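You operate a simulated robot arm through the tools that you are given. There is no shell and no other tool.

You run a simulated robot arm. Do the job below in one go: nothing can be reset, and whatever is moved stays where it is left.

TASK
Stop pump A, top its oil up to between MIN and MAX and start it again.
Fine: turn the grey air knob and the fill lever fully open, shut both after; no oil runs while the pump is on; leave the other V valves, pump controls and clamps of this pipe line.

The check looks at the end state, three seconds after you hand in, the way a careful person would. Anything else that was tipped, shoved, dropped, spilled or broken makes it a failure.

THE ROBOT
A 7-joint arm with a two-finger parallel gripper, fixed in place. Base frame: the origin is on the floor under the middle of its stand, x ahead of it, y to its left, z up. Lengths are in mm, angles in degrees, forces in N, time in s.
It reaches about 1247 mm from its shoulder. Its first joint turns from -132.0 to 132.0 degrees. Payload 3.91 kg.
Tool frame: the origin (TCP) lies between the finger pads and is the grasp point; the fingertips stand 30 mm ahead of it; z points along the fingers, y is the line along which they close. Largest opening 110 mm; finger width 20, thickness 10; the body of the gripper, 48 by 112 mm, starts 55 mm behind the TCP.
Orientation is that of the tool frame in the base frame, as a unit quaternion [w, x, y, z]. With the fingers straight down and closing along the base's y, the tool's x points along the base's -x, its y along +y and its z along -z.

THE INTERFACE
- The arm moves only by the tool move_arm. Its argument "targets" is one flat list of numbers, 7 for each row, row after row: the shift along the tool's x, y, z in units of 25 mm (1.0 is 25 mm), then the turn, a rotation vector about the tool's x, y, z in units of 5 degrees (1.0 is 5 degrees), then the closure, from 0 (fully open) to 1 (shut). In form: [x, y, z, ax, ay, az, fingers, x, y, z, ax, ay, az, fingers, ...]. A call has 1 to 20 rows; each row shifts and turns the commanded pose from where the row before left it, along the tool's axes as they then stand. A call with a number of a shift or a turn outside -1 to 1 is refused whole. Each row takes 0.2 s and may step no farther than 50 mm and 8.6 degrees from the row before; otherwise, or with a gripper value out of range, the whole call is refused. Where a pose cannot be reached the arm comes as near as it can. A force on the tool above 70 N (or 10 N above the force at the start of the call, whichever is more), or a blocked arm, ends the call early, and 0.2 s more pass. The fingers move at their own pace (about 108 mm/s each) and stop on an object; they squeeze with about 28 N. The grip force told is the motor's: it shows also when the fingers shut on nothing. Time passes only in rows, and 0.2 s behind the last, so rows that do not move let the fingers close. It gives the time, the measured TCP pose, the force on the tool (base axes), the opening and the grip force at its end, in the units of the frame above (readings bear some noise), with the torque about the TCP (base axes, N m) and any sound that the robot's microphone picked up, and new pictures: "pictures" is both (left out), scene, wrist or none.
- Cameras (640 x 400 px; columns grow to the right, rows downward): "scene" is fixed at [202.8, -494.9, 1681.1]; the picture's right is [0.91, -0.40, 0.00], its down [-0.13, -0.29, -0.95] and it looks along [0.38, 0.87, -0.31] (base axes); focal length 375 px, centre (320, 200). "wrist" rides on the gripper at [72, 17, -103] in the tool frame; the picture's right is [-0.23, 0.97, 0.00], its down [-0.76, -0.18, -0.62] and it looks along [-0.61, -0.14, 0.78] (tool axes); focal length 222 px, centre (320, 200). There is no depth. A picture from a camera that has moved, and an enlarged one, comes with that camera's place and axes in the base frame and with its lens. The place of the scene camera against the robot may be out by one fixed shift of up to 25 mm in any direction.
- close_up(camera, box): a new picture of the part [left, top, right, bottom] of that camera's present view, enlarged. It takes no simulated time.
- job_done(): hands the job in; it is judged then, once.

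Places have to be worked out from the pictures, the camera data and where the tool is seen. Open the gripper and draw the arm clear of the work before you hand the job in, unless the task says otherwise.

The tools are called after "Request:" as name(argument=value, ...) on one line, values as JSON. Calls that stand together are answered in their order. move_arm: Moves the arm, as the interface text tells. Its arguments: {"type":"object","properties":{"targets":{"type":"array","items":{"type":"number"}},"pictures":{"type":"string","enum":["both","scene","wrist","none"]}},"required":["targets"]} The other tools are called the same way: close_up (camera, box) takes an enlarged picture of a part of a camera's view; job_done () hands the job in.

At the start:

```text
time: 0.0
position: [390.4, 381.2, 1380.0]
tcp_rot: [0.0, 0.0, 1.0, 0.0]
wrist_force: [0.1, 0.0, 0.1]
moment: [0.01, 0.04, 0.02]
opening: 110.0
finger_force: 0.0
```

scene: 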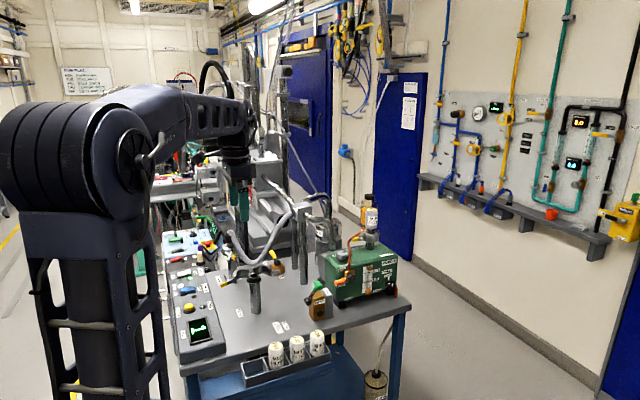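
wrist: 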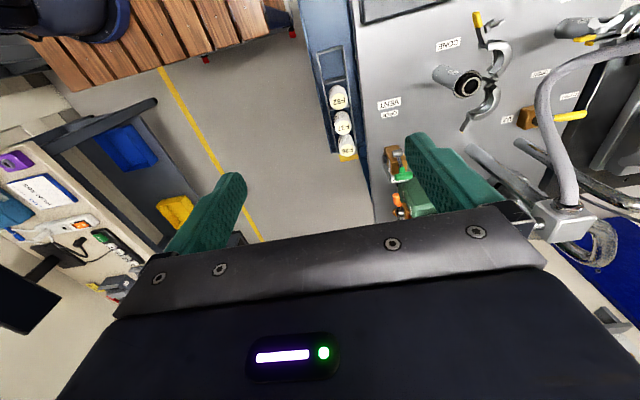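

The first pictures show a bench with a green pump-like box, hoses, and a control panel; I need details. I take enlarged pictures of the bench region and the console.

Request:
close_up(camera="scene", box=[300, 180, 420, 310])

Request:
close_up(camera="scene", box=[150, 220, 310, 380])

Request:
close_up(camera="wrist", box=[300, 0, 640, 230])

Request:
close_up(camera="scene", box=[420, 60, 640, 260])

```text
3.08 times, centred on (360, 245) of scene
camera zoom: at [202.8, -494.9, 1681.1], right [0.91, -0.4, 0.0], down [-0.13, -0.29, -0.95], along [0.38, 0.87, -0.31], focal length 1154 px, centre (197, 62)
```

zoom: 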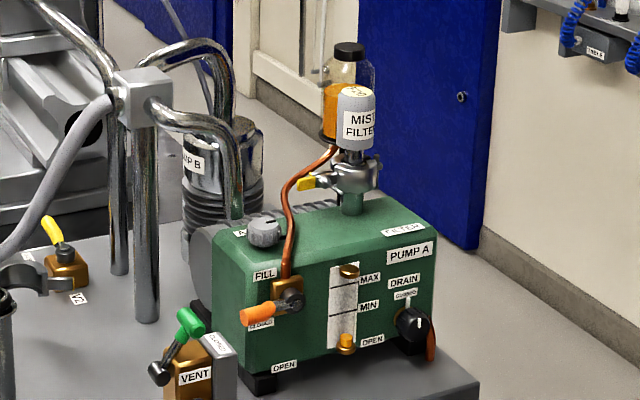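

```text
2.50 times, centred on (230, 300) of scene
camera zoom: at [202.8, -494.9, 1681.1], right [0.91, -0.4, 0.0], down [-0.13, -0.29, -0.95], along [0.38, 0.87, -0.31], focal length 937 px, centre (545, -50)
```

zoom: 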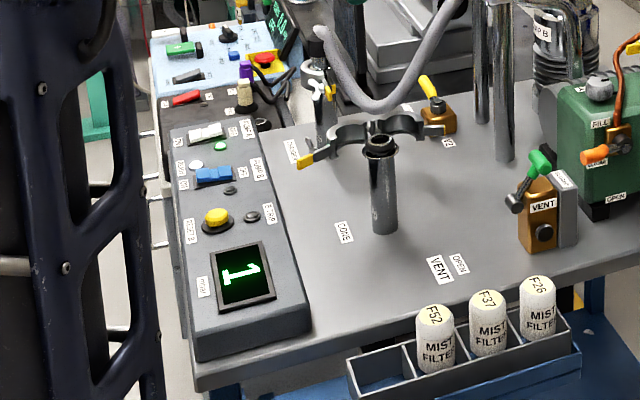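

```text
1.74 times, centred on (470, 115) of wrist
camera zoom: at [317.4, 398.0, 1483.9], right [0.23, 0.97, 0.0], down [0.76, -0.18, 0.62], along [0.61, -0.14, -0.78], focal length 386 px, centre (59, 348)
```

zoom: 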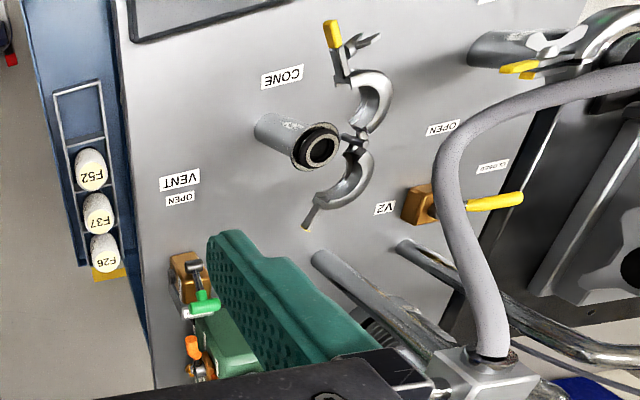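

```text
2.00 times, centred on (530, 160) of scene
camera zoom: at [202.8, -494.9, 1681.1], right [0.91, -0.4, 0.0], down [-0.13, -0.29, -0.95], along [0.38, 0.87, -0.31], focal length 750 px, centre (-100, 280)
```

zoom: 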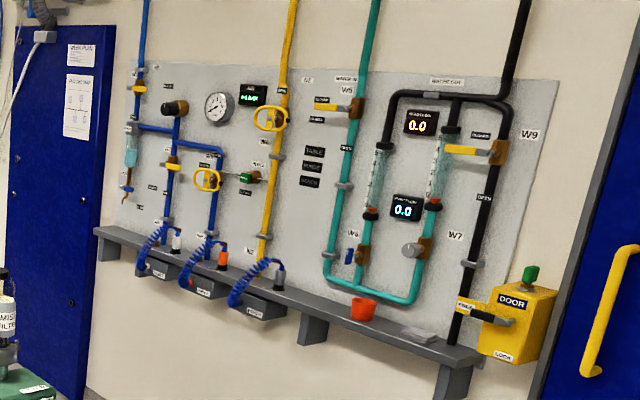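

I zoom further into the pump's front and the console labels to read everything.

Request:
close_up(camera="scene", box=[334, 235, 394, 275])

Request:
close_up(camera="scene", box=[335, 255, 405, 305])

Request:
close_up(camera="scene", box=[185, 260, 245, 300])

Request:
close_up(camera="scene", box=[185, 295, 245, 345])

Request:
close_up(camera="scene", box=[155, 220, 235, 275])

Request:
close_up(camera="scene", box=[345, 180, 405, 250])

```text
10.00 times, centred on (364, 255) of scene
camera zoom: at [202.8, -494.9, 1681.1], right [0.91, -0.4, 0.0], down [-0.13, -0.29, -0.95], along [0.38, 0.87, -0.31], focal length 3749 px, centre (-120, -350)
```

zoom: 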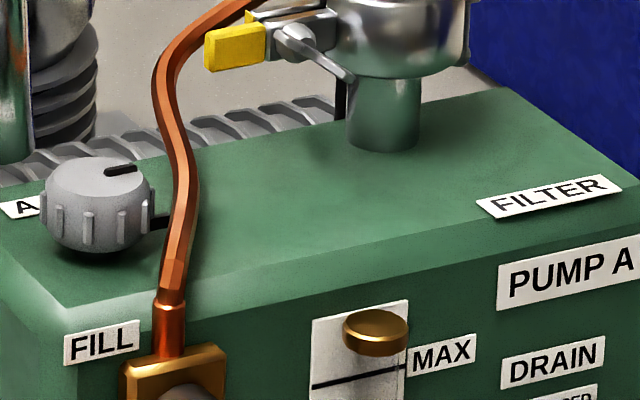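

```text
8.00 times, centred on (370, 280) of scene
camera zoom: at [202.8, -494.9, 1681.1], right [0.91, -0.4, 0.0], down [-0.13, -0.29, -0.95], along [0.38, 0.87, -0.31], focal length 3000 px, centre (-80, -440)
```

zoom: 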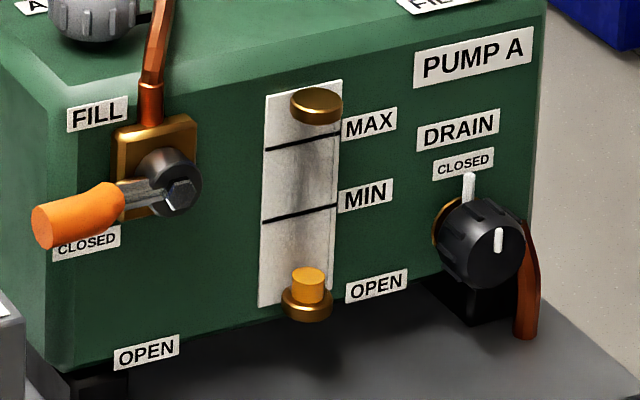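

```text
10.00 times, centred on (215, 280) of scene
camera zoom: at [202.8, -494.9, 1681.1], right [0.91, -0.4, 0.0], down [-0.13, -0.29, -0.95], along [0.38, 0.87, -0.31], focal length 3749 px, centre (1370, -600)
```

zoom: 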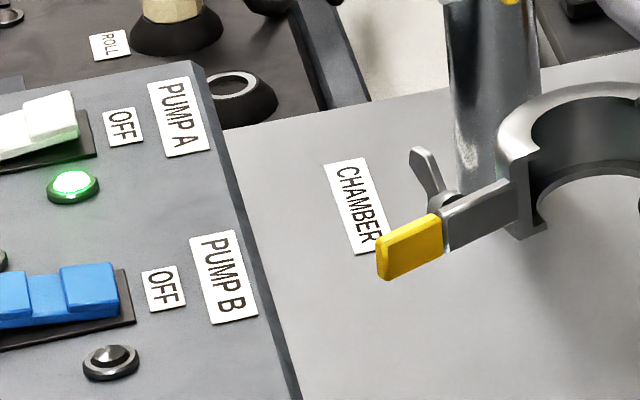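

```text
8.00 times, centred on (215, 320) of scene
camera zoom: at [202.8, -494.9, 1681.1], right [0.91, -0.4, 0.0], down [-0.13, -0.29, -0.95], along [0.38, 0.87, -0.31], focal length 3000 px, centre (1160, -760)
```

zoom: 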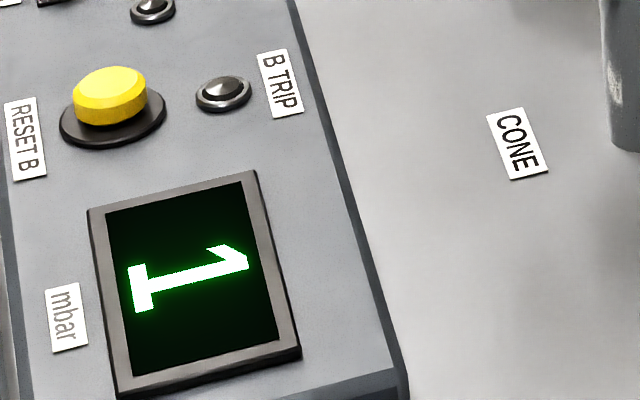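

```text
7.27 times, centred on (195, 248) of scene
camera zoom: at [202.8, -494.9, 1681.1], right [0.91, -0.4, 0.0], down [-0.13, -0.29, -0.95], along [0.38, 0.87, -0.31], focal length 2727 px, centre (1229, -146)
```

zoom: 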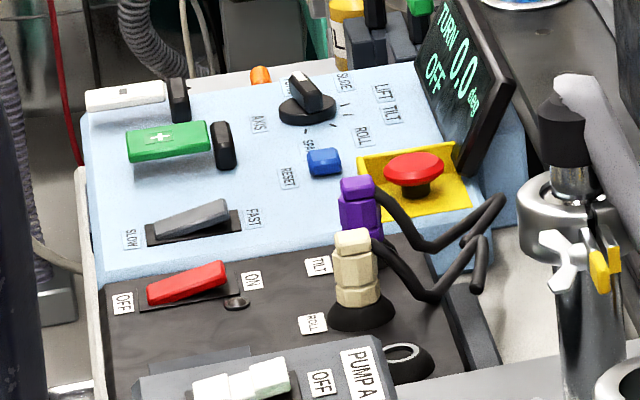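

```text
5.71 times, centred on (375, 215) of scene
camera zoom: at [202.8, -494.9, 1681.1], right [0.91, -0.4, 0.0], down [-0.13, -0.29, -0.95], along [0.38, 0.87, -0.31], focal length 2142 px, centre (6, 114)
```

zoom: 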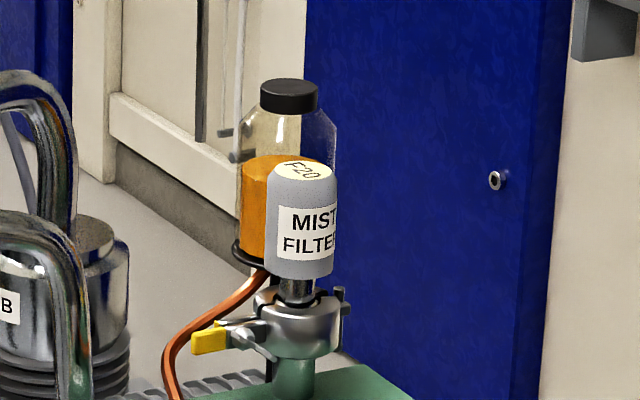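

Pump A's white rocker (green lamp lit) sits on the console at about (245, 900), its OFF end on the far (+x) side; pump A stands with its front facing -y at about x 720–950, y 520. I move the arm toward a point above the console to look with the wrist camera, staying high.

Request:
move_arm(targets=[0.6, 1, 0, 0, 0, 0, 0.5, 0.6, 1, 0, 0, 0, 0, 1, 0.6, 1, 0, 0, 0, 0, 1, 0.6, 1, 0, 0, 0, 0, 1, 0.6, 1, 0, 0, 0, 0, 1, 0.6, 1, 0, 0, 0, 0, 1, 0.6, 1, 0, 0, 0, 0, 1, 0.6, 1, 0, 0, 0, 0, 1, 0.6, 1, 0, 0, 0, 0, 1, 0.6, 1, 0, 0, 0, 0, 1])

```text
time: 2.2
position: [240.2, 631.6, 1381.3]
tcp_rot: [0.0, 0.001, 1.0, 0.001]
wrist_force: [-1.1, -0.1, 0.7]
moment: [0.02, 0.0, 0.0]
opening: 0.0
finger_force: 28.0
camera wrist: at [167.6, 647.4, 1484.9], right [0.23, 0.97, 0.0], down [0.76, -0.18, 0.62], along [0.61, -0.14, -0.78], focal length 222 px, centre (320, 200)
```

scene: 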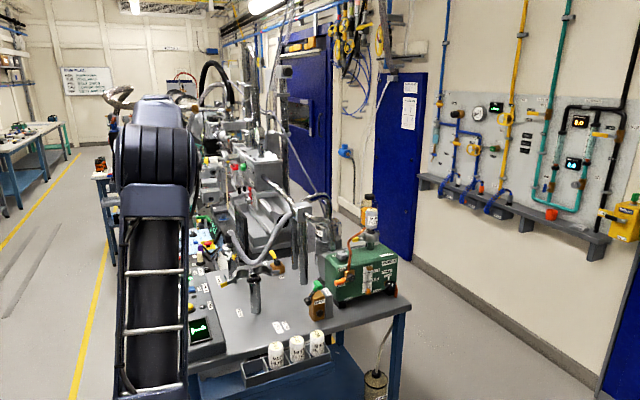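
wrist: 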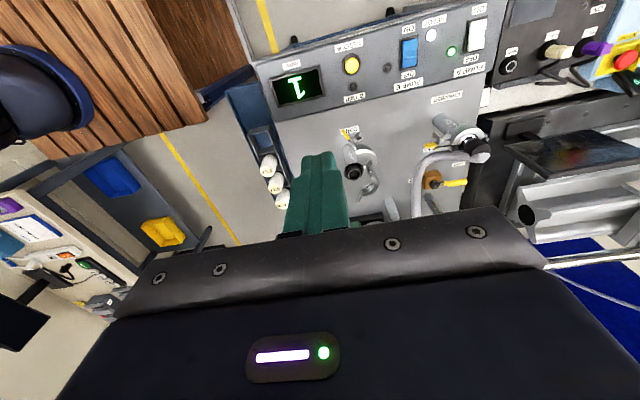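

The console is at the top of the wrist view. I zoom in there and triangulate.

Request:
close_up(camera="wrist", box=[380, 0, 510, 90])

Request:
close_up(camera="wrist", box=[240, 0, 560, 220])

Request:
close_up(camera="scene", box=[180, 220, 260, 300])

```text
4.44 times, centred on (445, 45) of wrist
camera zoom: at [167.6, 647.4, 1484.9], right [0.23, 0.97, 0.0], down [0.76, -0.18, 0.62], along [0.61, -0.14, -0.78], focal length 987 px, centre (-236, 889)
```

zoom: 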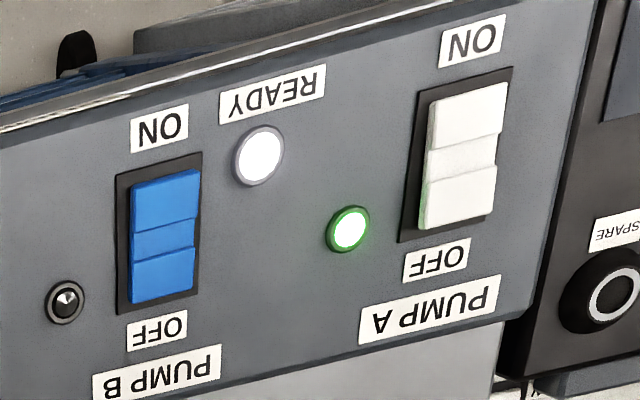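

```text
1.82 times, centred on (400, 110) of wrist
camera zoom: at [167.6, 647.4, 1484.9], right [0.23, 0.97, 0.0], down [0.76, -0.18, 0.62], along [0.61, -0.14, -0.78], focal length 404 px, centre (174, 364)
```

zoom: 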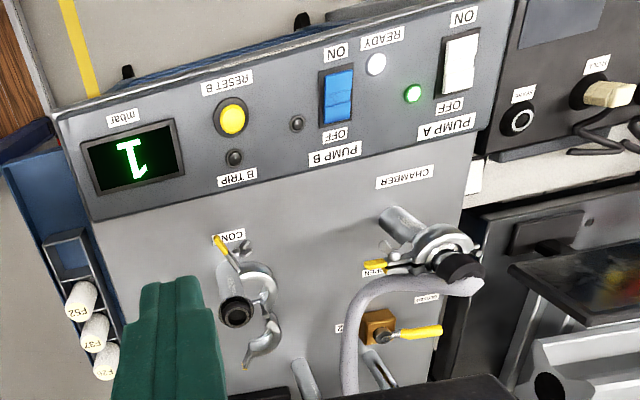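

```text
5.00 times, centred on (220, 260) of scene
camera zoom: at [202.8, -494.9, 1681.1], right [0.91, -0.4, 0.0], down [-0.13, -0.29, -0.95], along [0.38, 0.87, -0.31], focal length 1875 px, centre (820, -100)
```

zoom: 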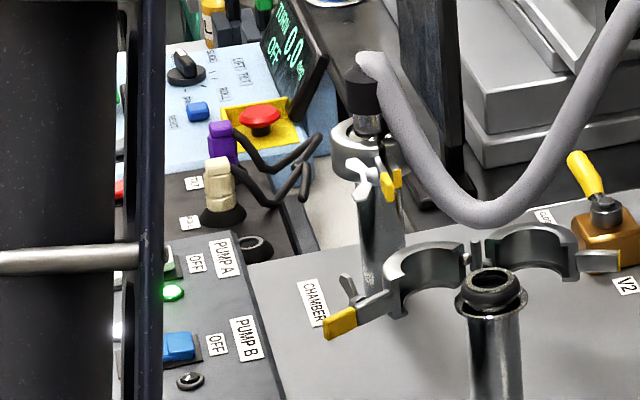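

The rocker works out near (255, 945, 936), OFF on the +x end; the chamber pipe top is near (422, 903, 1080), so it stays clear. I move over the console, a bit lower, for a second view.

Request:
move_arm(targets=[0, 1, 0.4, 0, 0, 0, 1, 0, 1, 0.4, 0, 0, 0, 1, 0, 1, 0.4, 0, 0, 0, 1, 0, 1, 0.4, 0, 0, 0, 1, 0, 1, 0.4, 0, 0, 0, 1, 0, 1, 0.4, 0, 0, 0, 1, 0, 1, 0.4, 0, 0, 0, 1, 0, 1, 0.4, 0, 0, 0, 1, 0, 1, 0.4, 0, 0, 0, 1, 0, 1, 0.4, 0, 0, 0, 1, 0, 1, 0.4, 0, 0, 0, 1])

```text
time: 4.6
position: [240.9, 863.2, 1274.1]
tcp_rot: [0.0, 0.0, 1.0, 0.0]
wrist_force: [0.3, -0.6, 1.1]
moment: [0.0, 0.02, -0.01]
opening: 0.0
finger_force: 28.7
out of reach, approached as far as the arm can: row 10, 11
camera wrist: at [167.4, 880.9, 1377.8], right [0.23, 0.97, 0.0], down [0.76, -0.18, 0.62], along [0.61, -0.14, -0.78], focal length 222 px, centre (320, 200)
```

scene: 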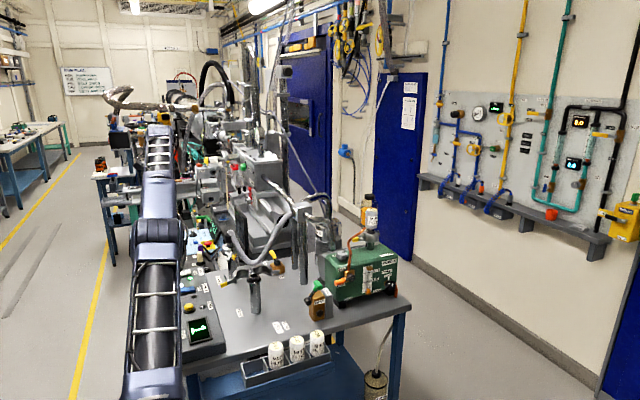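
wrist: 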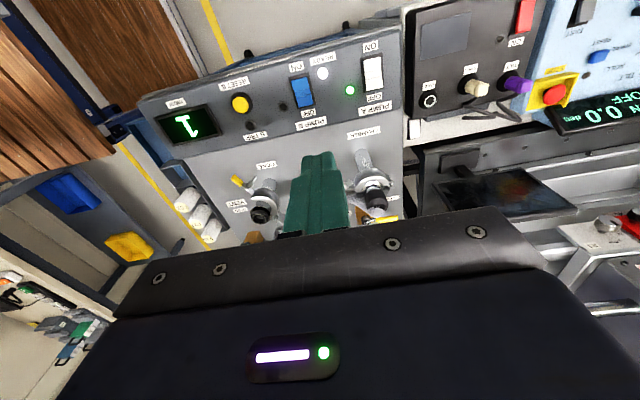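

The arm reached its limit at this height with the fingers straight down; the rocker triangulates to about (262, 957, 917). I zoom for accuracy.

Request:
close_up(camera="wrist", box=[280, 30, 410, 120])

Request:
close_up(camera="wrist", box=[220, 110, 420, 250])

```text
4.44 times, centred on (345, 75) of wrist
camera zoom: at [167.4, 880.9, 1377.8], right [0.23, 0.97, 0.0], down [0.76, -0.18, 0.62], along [0.61, -0.14, -0.78], focal length 987 px, centre (209, 756)
```

zoom: 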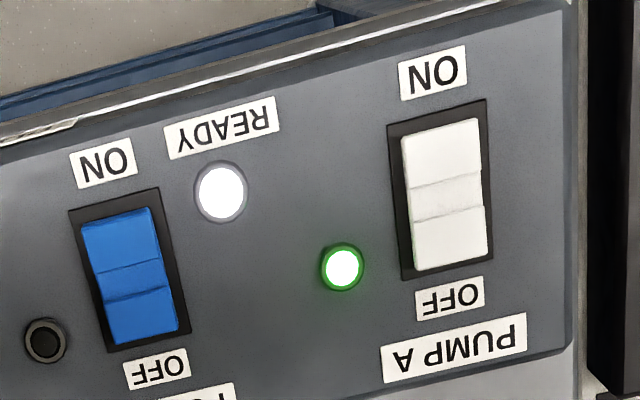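

```text
2.86 times, centred on (320, 180) of wrist
camera zoom: at [167.4, 880.9, 1377.8], right [0.23, 0.97, 0.0], down [0.76, -0.18, 0.62], along [0.61, -0.14, -0.78], focal length 635 px, centre (320, 257)
```

zoom: 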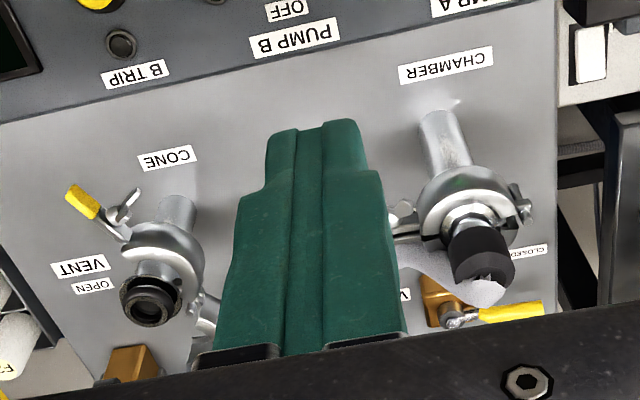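

The rocker frame centre comes out at (263, 959, 908), about 60 mm long in x, so its OFF end is near (281, 958). I lower 100 mm and tilt the fingers outward (toward +y) by 20° to gain reach.

Request:
move_arm(targets=[0, 0, 1, 0, 0, 0, 1, 0, 0, 1, 0, 0, 0, 1, 0, 0, 1, 0, 0, 0, 1, 0, 0, 1, 0, 0, 0, 1, 0, 0, 0, -1, 0, 0, 1, 0, 0, 0, -1, 0, 0, 1, 0, 0, 0, -1, 0, 0, 1, 0, 0, 0, -1, 0, 0, 1, 0, 0, 0, 0, 0, 0, 1], pictures="both")

```text
time: 6.6
position: [241.1, 864.2, 1174.3]
tcp_rot: [0.0, 0.0, 0.985, 0.174]
wrist_force: [-0.1, -1.3, 0.0]
moment: [-0.01, 0.03, -0.01]
opening: 0.1
finger_force: 28.6
camera wrist: at [168.1, 844.3, 1278.4], right [0.23, 0.91, 0.33], down [0.76, -0.38, 0.52], along [0.61, 0.14, -0.78], focal length 222 px, centre (320, 200)
```

scene: 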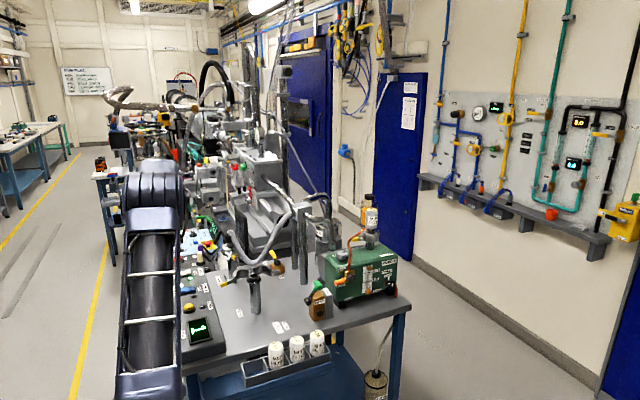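
wrist: 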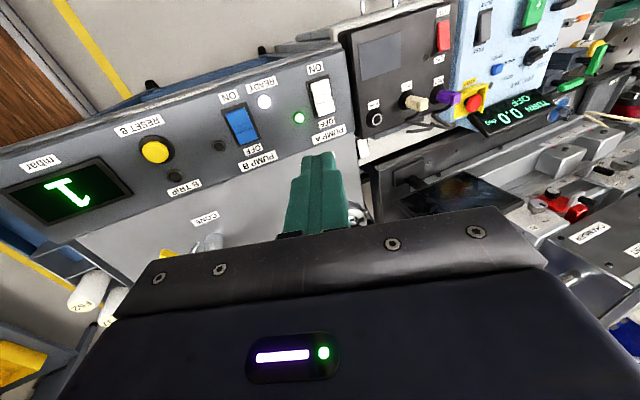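

The tilt gives the needed reach, and this third view confirms the rocker at (262, 959, 909). I move the closed fingertips to roughly 15 mm above its OFF end.

Request:
move_arm(targets=[-0.177, 0.02, 0.956, 0, 0, 0, 1, -0.177, 0.02, 0.956, 0, 0, 0, 1, -0.177, 0.02, 0.956, 0, 0, 0, 1, -0.177, 0.02, 0.956, 0, 0, 0, 1, -0.177, 0.02, 0.956, 0, 0, 0, 1, -0.177, 0.02, 0.956, 0, 0, 0, 1, -0.177, 0.02, 0.956, 0, 0, 0, 1, -0.177, 0.02, 0.956, 0, 0, 0, 1, 0, 0, 0, 0, 0, 0, 1], pictures="both")

Request:
close_up(camera="wrist", box=[240, 60, 440, 240])

```text
time: 8.6
position: [276.6, 933.3, 997.0]
tcp_rot: [0.0, 0.001, 0.985, 0.173]
wrist_force: [0.1, -0.2, 1.2]
moment: [-0.04, -0.07, -0.02]
opening: 0.0
finger_force: 27.8
camera wrist: at [203.2, 913.1, 1100.2], right [0.23, 0.91, 0.33], down [0.76, -0.38, 0.52], along [0.61, 0.13, -0.78], focal length 222 px, centre (320, 200)
```

scene: 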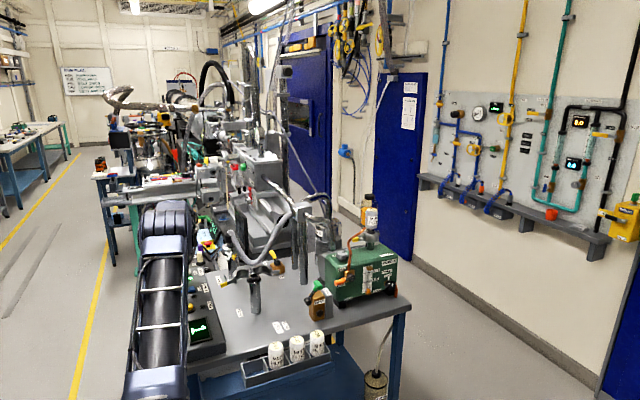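
wrist: 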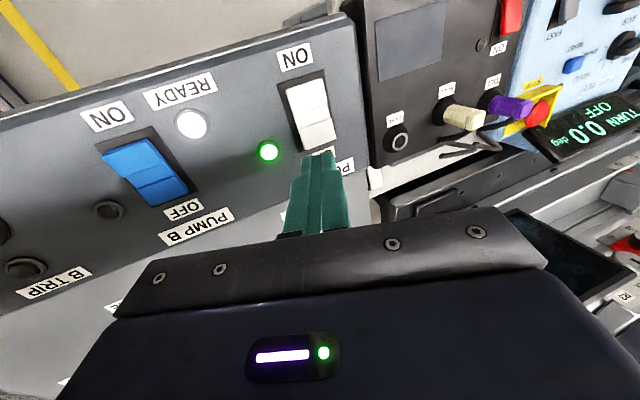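

```text
2.22 times, centred on (340, 150) of wrist
camera zoom: at [203.2, 913.1, 1100.2], right [0.23, 0.91, 0.33], down [0.76, -0.38, 0.52], along [0.61, 0.13, -0.78], focal length 494 px, centre (276, 311)
```

zoom: 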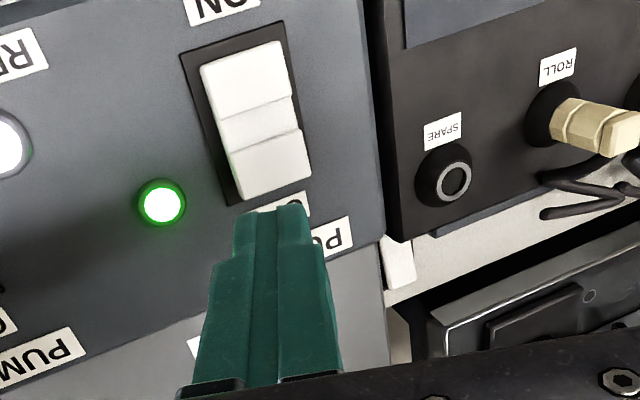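

The fingertips are about 50 mm above the OFF end, lined up along the tool axis. I advance along the tool axis toward contact, slowly at the end.

Request:
move_arm(targets=[-0.2, -0.05, 0.9, 0, 0, 0, 1, 0, -0.05, 0.6, 0, 0, 0, 1, 0, 0, 0.2, 0, 0, 0, 1, 0, 0, 0.2, 0, 0, 0, 1, 0, 0, 0.1, 0, 0, 0, 1, 0, 0, 0.1, 0, 0, 0, 1], pictures="wrist")

Request:
close_up(camera="wrist", box=[220, 40, 440, 220])

```text
time: 10.0
position: [281.4, 949.0, 947.0]
tcp_rot: [0.0, 0.0, 0.985, 0.174]
wrist_force: [-1.0, -6.0, 7.1]
moment: [-0.17, 0.11, 0.07]
opening: 0.2
finger_force: 28.0
camera wrist: at [208.2, 929.1, 1050.6], right [0.23, 0.91, 0.33], down [0.76, -0.38, 0.52], along [0.61, 0.14, -0.78], focal length 222 px, centre (320, 200)
```

wrist: 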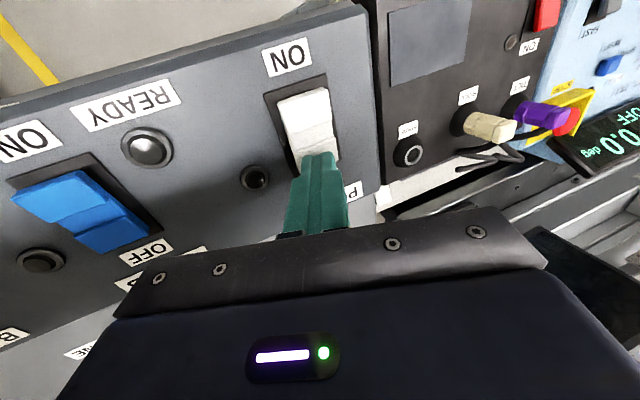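

```text
2.22 times, centred on (330, 130) of wrist
camera zoom: at [208.2, 929.1, 1050.6], right [0.23, 0.91, 0.33], down [0.76, -0.38, 0.52], along [0.61, 0.14, -0.78], focal length 494 px, centre (298, 356)
```

zoom: 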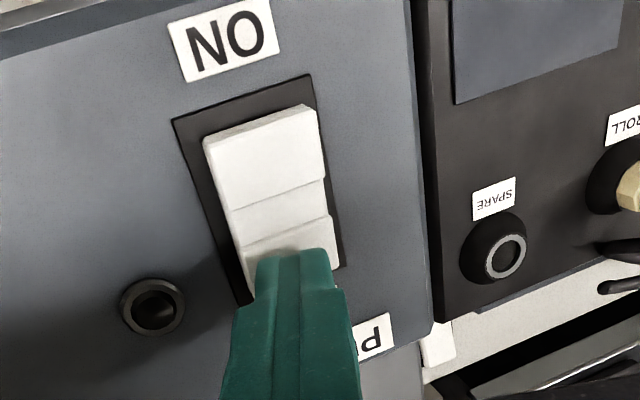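

The green lamp went out: pump A is stopped. I retract along the tool axis, draw back inward and untilt, then look at the console once more.

Request:
move_arm(targets=[0, 0, -1, 0, 0, 0, 1, 0, 0, -1, 0, 0, 0, 1, 0, 0, -1, 0, 0, 0, 1, 0, 0, -1, 0, 0, 0, 1, 0, 0, -1, 0, 0, 0, 1, 0, 0, -1, 0, 0, 0, 1, 0, -1, -1, 0, 0, 0, 1, 0, -1, -1, 0, 0, 0, 1, 0, -1, -1, 0, 0, 0, 1, 0, -1, -1, 0, 0, 0, 1, 0, -1, -1, 0, 0, 0, 1, 0, -1, -1, 0, 0, 0, 1, 0, -1, -1, 0, 0, 0, 1, 0, -1, -1, 0, 0, 0, 1, 0, 0, 0, 1, 0, 0, 1, 0, 0, 0, 1, 0, 0, 1, 0, 0, 0, 1, 0, 0, 1, 0, 0, 0, 1, 0, 0, 1], pictures="both")

Request:
close_up(camera="wrist", box=[240, 0, 560, 220])

```text
time: 13.8
position: [280.1, 640.8, 1207.8]
tcp_rot: [0.001, 0.0, 1.0, 0.0]
wrist_force: [-0.6, 0.0, 0.1]
moment: [0.03, 0.01, -0.02]
opening: 0.0
finger_force: 27.6
camera wrist: at [207.8, 658.0, 1311.0], right [0.23, 0.97, 0.0], down [0.76, -0.18, 0.62], along [0.61, -0.14, -0.78], focal length 222 px, centre (320, 200)
```

scene: 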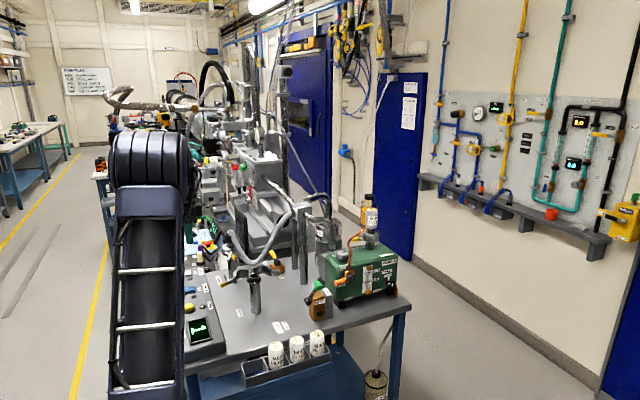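
wrist: 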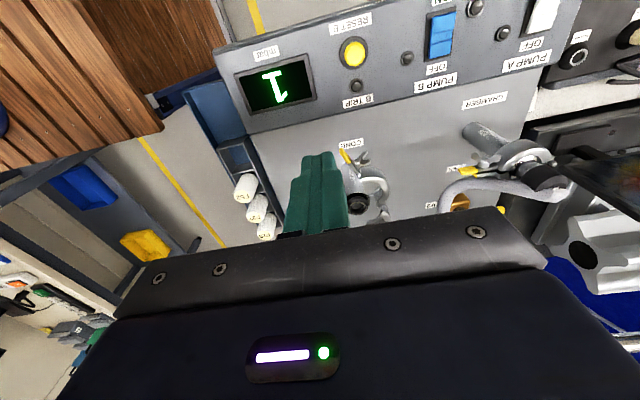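

```text
1.82 times, centred on (400, 110) of wrist
camera zoom: at [207.8, 658.0, 1311.0], right [0.23, 0.97, 0.0], down [0.76, -0.18, 0.62], along [0.61, -0.14, -0.78], focal length 404 px, centre (174, 364)
```

zoom: 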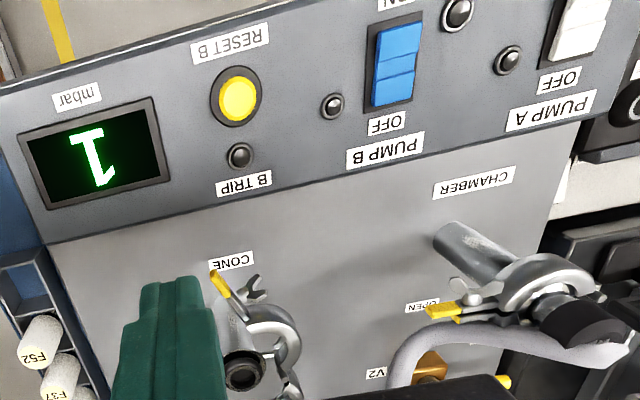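

Pump A's lamp stays dark. Now I travel, rising, to a viewing point ahead of pump A.

Request:
move_arm(targets=[0, -0.5, -1, 0, 0, 0, 1, 0, -0.5, -1, 0, 0, 0, 1, 0, -0.5, -1, 0, 0, 0, 1, -0.96, -0.4, -0.3, 0, 0, 0, 1, -0.96, -0.4, -0.3, 0, 0, 0, 1, -0.96, -0.4, -0.3, 0, 0, 0, 1, -0.96, -0.4, -0.3, 0, 0, 0, 1, -0.96, -0.4, -0.2, 0, 0, 0, 1, -0.96, -0.4, 0, 0, 0, 0, 1, -0.96, -0.4, 0, 0, 0, 0, 1, -0.96, -0.4, 0, 0, 0, 0, 1, -0.96, -0.4, 0, 0, 0, 0, 1, -0.96, -0.4, 0, 0, 0, 0, 1, -0.96, -0.4, 0, 0, 0, 0, 1, -0.96, -0.4, 0, 0, 0, 0, 1], pictures="both")

```text
time: 17.0
position: [568.8, 483.7, 1316.0]
tcp_rot: [0.0, 0.0, 1.0, 0.001]
wrist_force: [-0.4, 0.0, 0.7]
moment: [-0.01, -0.08, 0.01]
opening: 0.0
finger_force: 27.5
camera wrist: at [495.3, 499.9, 1420.5], right [0.23, 0.97, 0.0], down [0.76, -0.18, 0.62], along [0.61, -0.14, -0.78], focal length 222 px, centre (320, 200)
```

scene: 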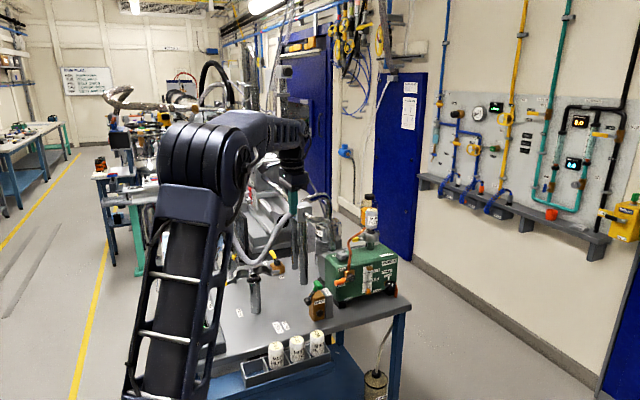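
wrist: 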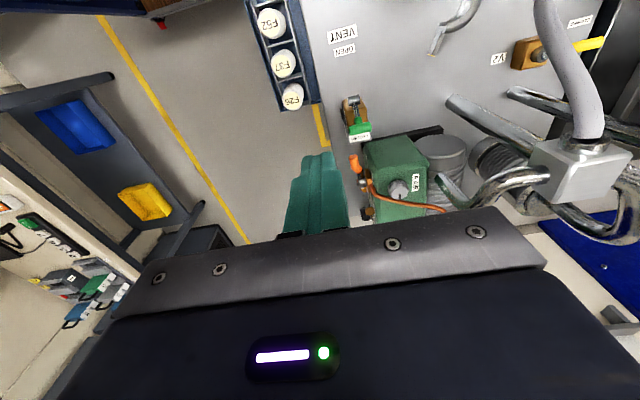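

I check the gripper's seen place in the scene view (to calibrate that camera) and zoom on the pump in the wrist view.

Request:
close_up(camera="scene", box=[260, 160, 340, 240])

Request:
close_up(camera="wrist", box=[320, 80, 520, 230])

```text
5.00 times, centred on (300, 200) of scene
camera zoom: at [202.8, -494.9, 1681.1], right [0.91, -0.4, 0.0], down [-0.13, -0.29, -0.95], along [0.38, 0.87, -0.31], focal length 1875 px, centre (420, 200)
```

zoom: 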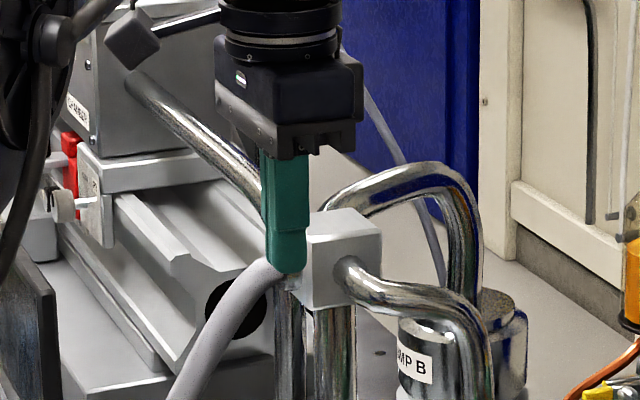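

```text
2.67 times, centred on (420, 155) of wrist
camera zoom: at [495.3, 499.9, 1420.5], right [0.23, 0.97, 0.0], down [0.76, -0.18, 0.62], along [0.61, -0.14, -0.78], focal length 592 px, centre (53, 320)
```

zoom: 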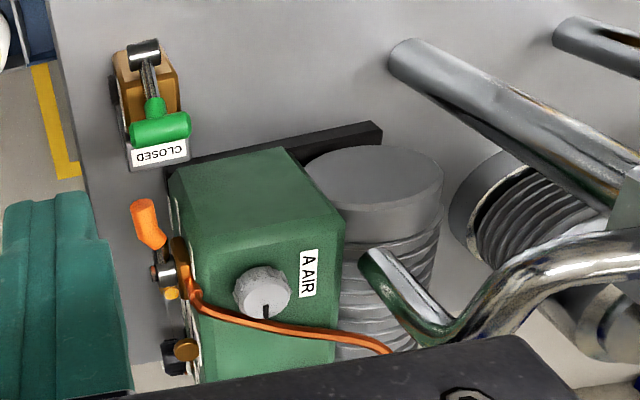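

Scene camera calibrates to about (221, -500, 1669). With it, the AIR knob top is at about (787, 593, 1059), the fill lever's pivot at about (785, 520, 1003) with its handle pointing to -x, and the VENT handle near (668, 538, 1000). I go above the knob for a closer look.

Request:
move_arm(targets=[-0.9, 0.35, 0.3, 0, 0, 0, 1, -0.9, 0.35, 0.3, 0, 0, 0, 1, -0.9, 0.35, 0.3, 0, 0, 0, 1, -0.9, 0.35, 0.3, 0, 0, 0, 1, -0.9, 0.35, 0.3, 0, 0, 0, 1, -0.9, 0.35, 0.3, 0, 0, 0, 1, -0.9, 0.35, 0.3, 0, 0, 0, 1, -0.9, 0.35, 0.3, 0, 0, 0, 1], pictures="both")

Request:
close_up(camera="wrist", box=[260, 40, 460, 200])

```text
time: 18.8
position: [748.7, 554.2, 1256.7]
tcp_rot: [0.0, 0.0, 1.0, 0.0]
wrist_force: [0.5, -0.8, 0.5]
moment: [0.0, -0.01, 0.02]
opening: 0.0
finger_force: 28.0
camera wrist: at [675.8, 570.0, 1360.8], right [0.23, 0.97, 0.0], down [0.76, -0.18, 0.62], along [0.61, -0.14, -0.78], focal length 222 px, centre (320, 200)
```

scene: 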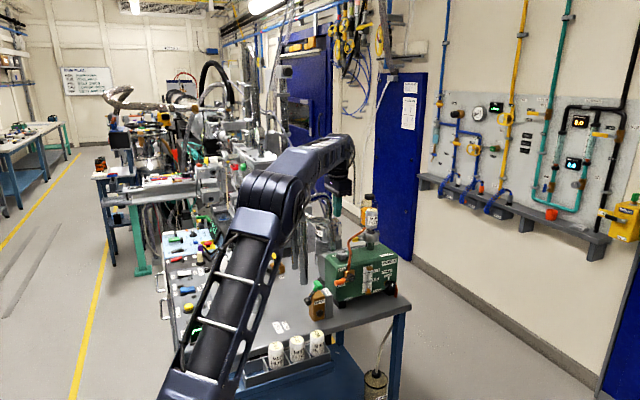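
wrist: 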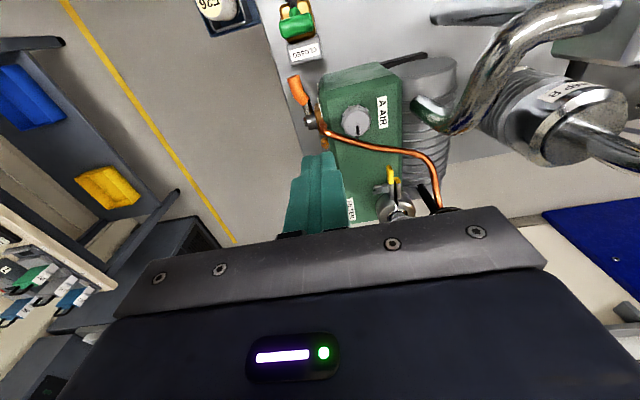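

```text
2.50 times, centred on (360, 120) of wrist
camera zoom: at [675.8, 570.0, 1360.8], right [0.23, 0.97, 0.0], down [0.76, -0.18, 0.62], along [0.61, -0.14, -0.78], focal length 555 px, centre (220, 400)
```

zoom: 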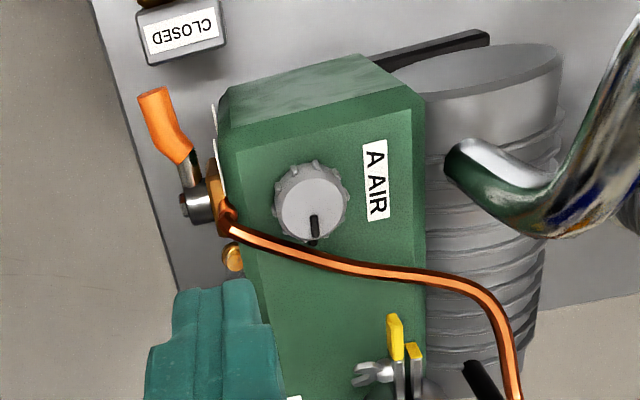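

The knob is confirmed at (789, 594, 1059); the copper pipe runs close by its +x side. I go lower for a closer look at its mark and any labels.

Request:
move_arm(targets=[-0.1, 0.36, 0.76, 0, 0, 0, 1, -0.1, 0.36, 0.76, 0, 0, 0, 1, -0.1, 0.36, 0.76, 0, 0, 0, 1, -0.1, 0.36, 0.76, 0, 0, 0, 1, 0, 0, 0, 0, 0, 0, 1], pictures="both")

Request:
close_up(camera="wrist", box=[260, 60, 420, 190])

Request:
close_up(camera="scene", box=[325, 210, 385, 255])

```text
time: 20.0
position: [759.3, 590.3, 1180.3]
tcp_rot: [0.0, 0.0, 1.0, 0.0]
wrist_force: [0.2, -0.3, -0.2]
moment: [-0.04, -0.01, -0.01]
opening: 0.0
finger_force: 28.3
camera wrist: at [686.0, 606.1, 1284.6], right [0.23, 0.97, 0.0], down [0.76, -0.18, 0.62], along [0.61, -0.14, -0.78], focal length 222 px, centre (320, 200)
```

scene: 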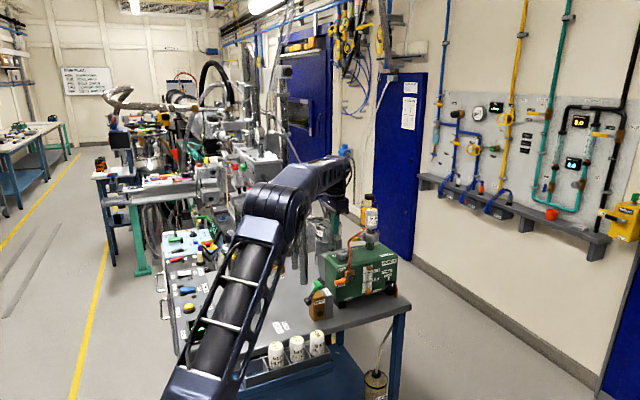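
wrist: 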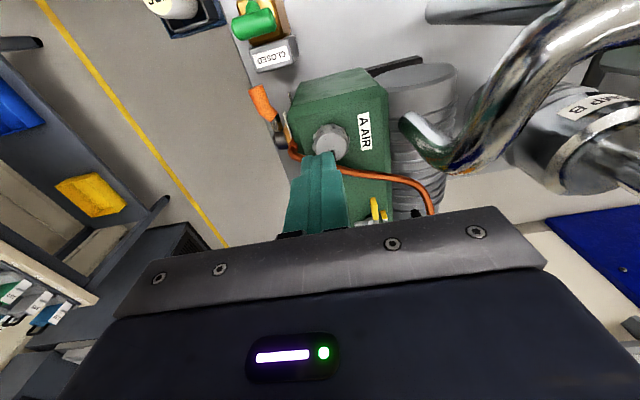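

```text
3.08 times, centred on (340, 125) of wrist
camera zoom: at [686.0, 606.1, 1284.6], right [0.23, 0.97, 0.0], down [0.76, -0.18, 0.62], along [0.61, -0.14, -0.78], focal length 684 px, centre (258, 431)
```

zoom: 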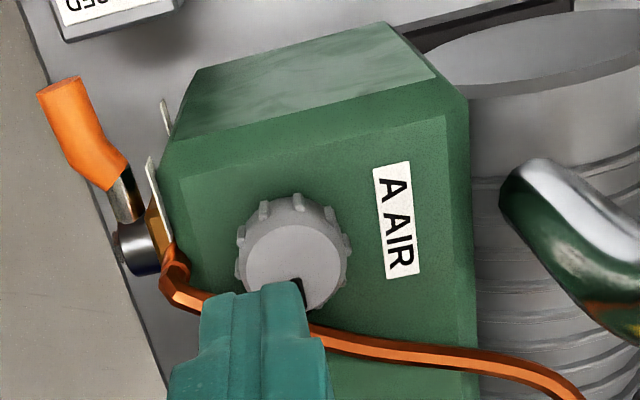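

```text
8.89 times, centred on (355, 232) of scene
camera zoom: at [202.8, -494.9, 1681.1], right [0.91, -0.4, 0.0], down [-0.13, -0.29, -0.95], along [0.38, 0.87, -0.31], focal length 3333 px, centre (9, -89)
```

zoom: 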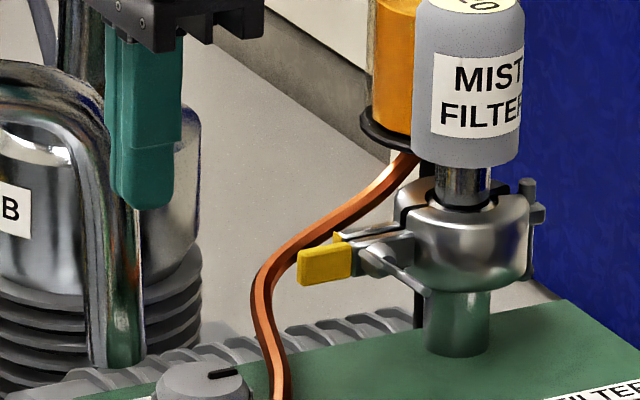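

The fingers hide the knob's mark here, so I shift 60 mm toward -y and a bit lower to see the mark and the dark index line beside the knob.

Request:
move_arm(targets=[0, -0.8, 0.4, 0, 0, 0, 1, 0, -0.8, 0.4, 0, 0, 0, 1, 0, -0.8, 0.4, 0, 0, 0, 1, 0, 0, 0, 0, 0, 0, 1], pictures="wrist")

Request:
close_up(camera="wrist", box=[330, 70, 490, 200])

Request:
close_up(camera="wrist", box=[365, 115, 425, 165])

```text
time: 21.0
position: [759.3, 528.4, 1150.8]
tcp_rot: [0.0, -0.001, 1.0, 0.0]
wrist_force: [-0.7, -0.1, 0.4]
moment: [0.0, 0.04, -0.01]
opening: 0.0
finger_force: 27.9
camera wrist: at [686.2, 545.4, 1254.6], right [0.23, 0.97, 0.0], down [0.76, -0.18, 0.62], along [0.61, -0.14, -0.78], focal length 222 px, centre (320, 200)
```

wrist: 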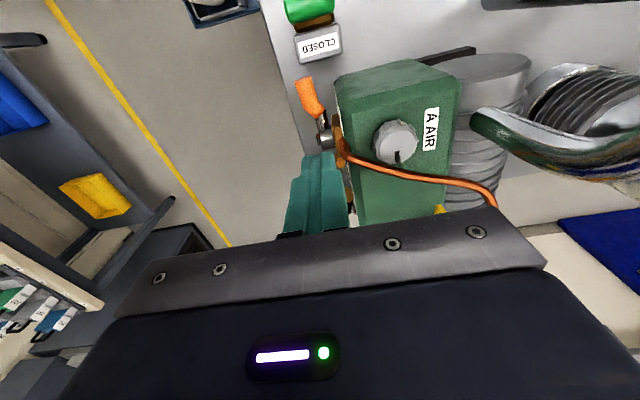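

```text
3.08 times, centred on (410, 135) of wrist
camera zoom: at [686.2, 545.4, 1254.6], right [0.23, 0.97, 0.0], down [0.76, -0.18, 0.62], along [0.61, -0.14, -0.78], focal length 684 px, centre (43, 400)
```

zoom: 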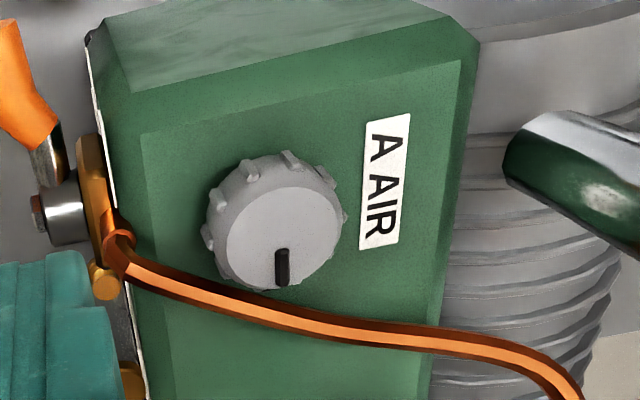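

```text
8.00 times, centred on (395, 140) of wrist
camera zoom: at [686.2, 545.4, 1254.6], right [0.23, 0.97, 0.0], down [0.76, -0.18, 0.62], along [0.61, -0.14, -0.78], focal length 1777 px, centre (-280, 680)
```

zoom: 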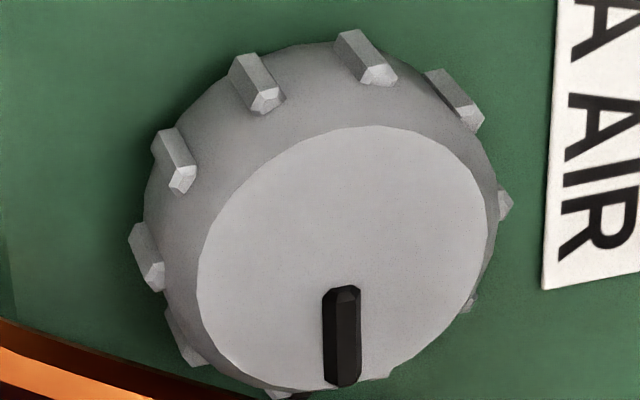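

The knob's mark points to +x; knob centre about (791.5, 594.5), top z≈1060, 45–49 mm wide at its base; the copper pipe passes ~29 mm from its centre on the +x side, so I will grip along the pipe's direction and ratchet. I move over the knob, open to 60 mm and yaw by 36°.

Request:
move_arm(targets=[-0.43, 0.88, 0, 0, 0, 0, 0.45, -0.43, 0.88, 0, 0, 0, 0, 0.45, -0.43, 0.88, 0, 0, 0, 0, 0.45, 0, 0, 0, 0, 0, 0.9, 0.45, 0, 0, 0, 0, 0, 0.9, 0.45, 0, 0, 0, 0, 0, 0.9, 0.45, 0, 0, 0, 0, 0, 0.9, 0.45, 0, 0, 0, 0, 0, 0.9, 0.45, 0, 0, 0, 0, 0, 0.9, 0.45, 0, 0, 0, 0, 0, 0.9, 0.45, 0, 0, 0, 0, 0, 0.9, 0.45, 0, 0, 0, 0, 0, 0, 0.45], pictures="both")

Request:
close_up(camera="wrist", box=[220, 60, 440, 240])

Request:
close_up(camera="scene", box=[325, 200, 405, 260])

```text
time: 23.6
position: [791.4, 597.1, 1150.4]
tcp_rot: [0.0, 0.31, 0.951, 0.001]
wrist_force: [0.3, 0.5, 0.3]
moment: [-0.01, 0.03, 0.02]
opening: 60.5
finger_force: 0.1
camera wrist: at [742.4, 651.9, 1254.5], right [0.76, 0.65, 0.0], down [0.51, -0.59, 0.62], along [0.41, -0.47, -0.78], focal length 222 px, centre (320, 200)
```

scene: 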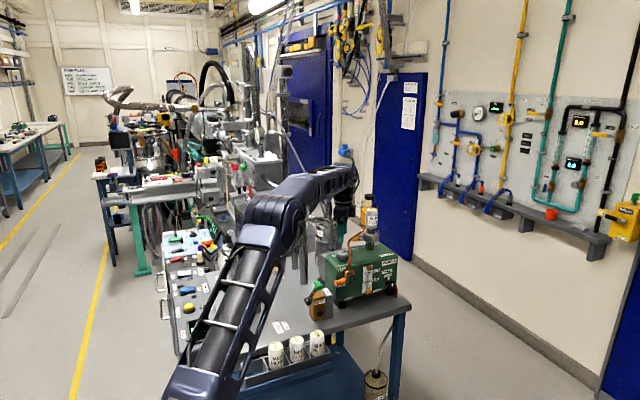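
wrist: 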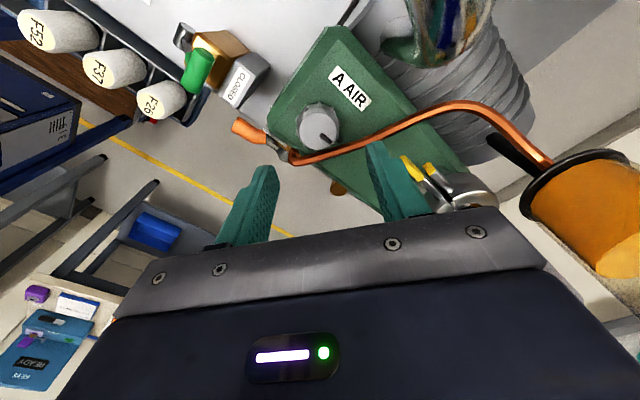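

```text
2.22 times, centred on (330, 150) of wrist
camera zoom: at [742.4, 651.9, 1254.5], right [0.76, 0.65, 0.0], down [0.51, -0.59, 0.62], along [0.41, -0.47, -0.78], focal length 494 px, centre (298, 311)
```

zoom: 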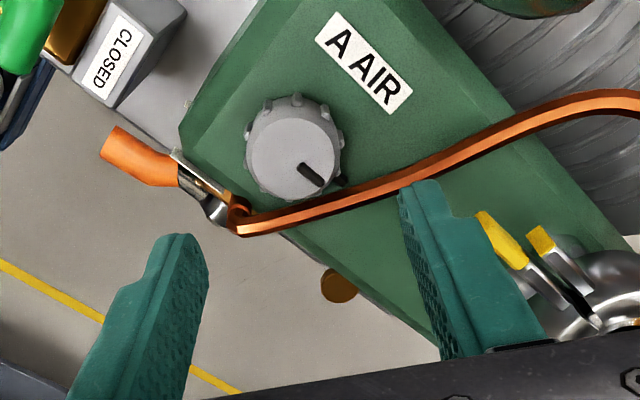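

```text
6.67 times, centred on (365, 230) of scene
camera zoom: at [202.8, -494.9, 1681.1], right [0.91, -0.4, 0.0], down [-0.13, -0.29, -0.95], along [0.38, 0.87, -0.31], focal length 2500 px, centre (20, 0)
```

zoom: 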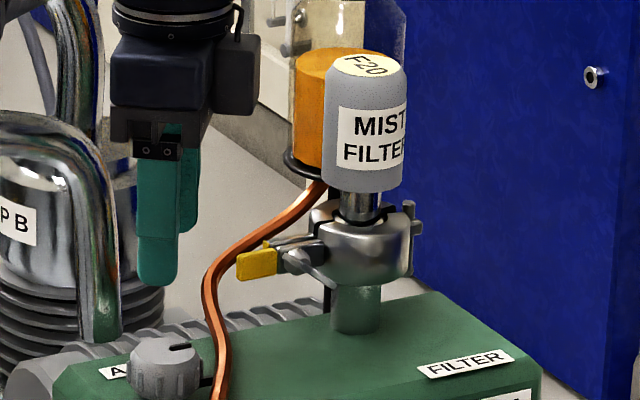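

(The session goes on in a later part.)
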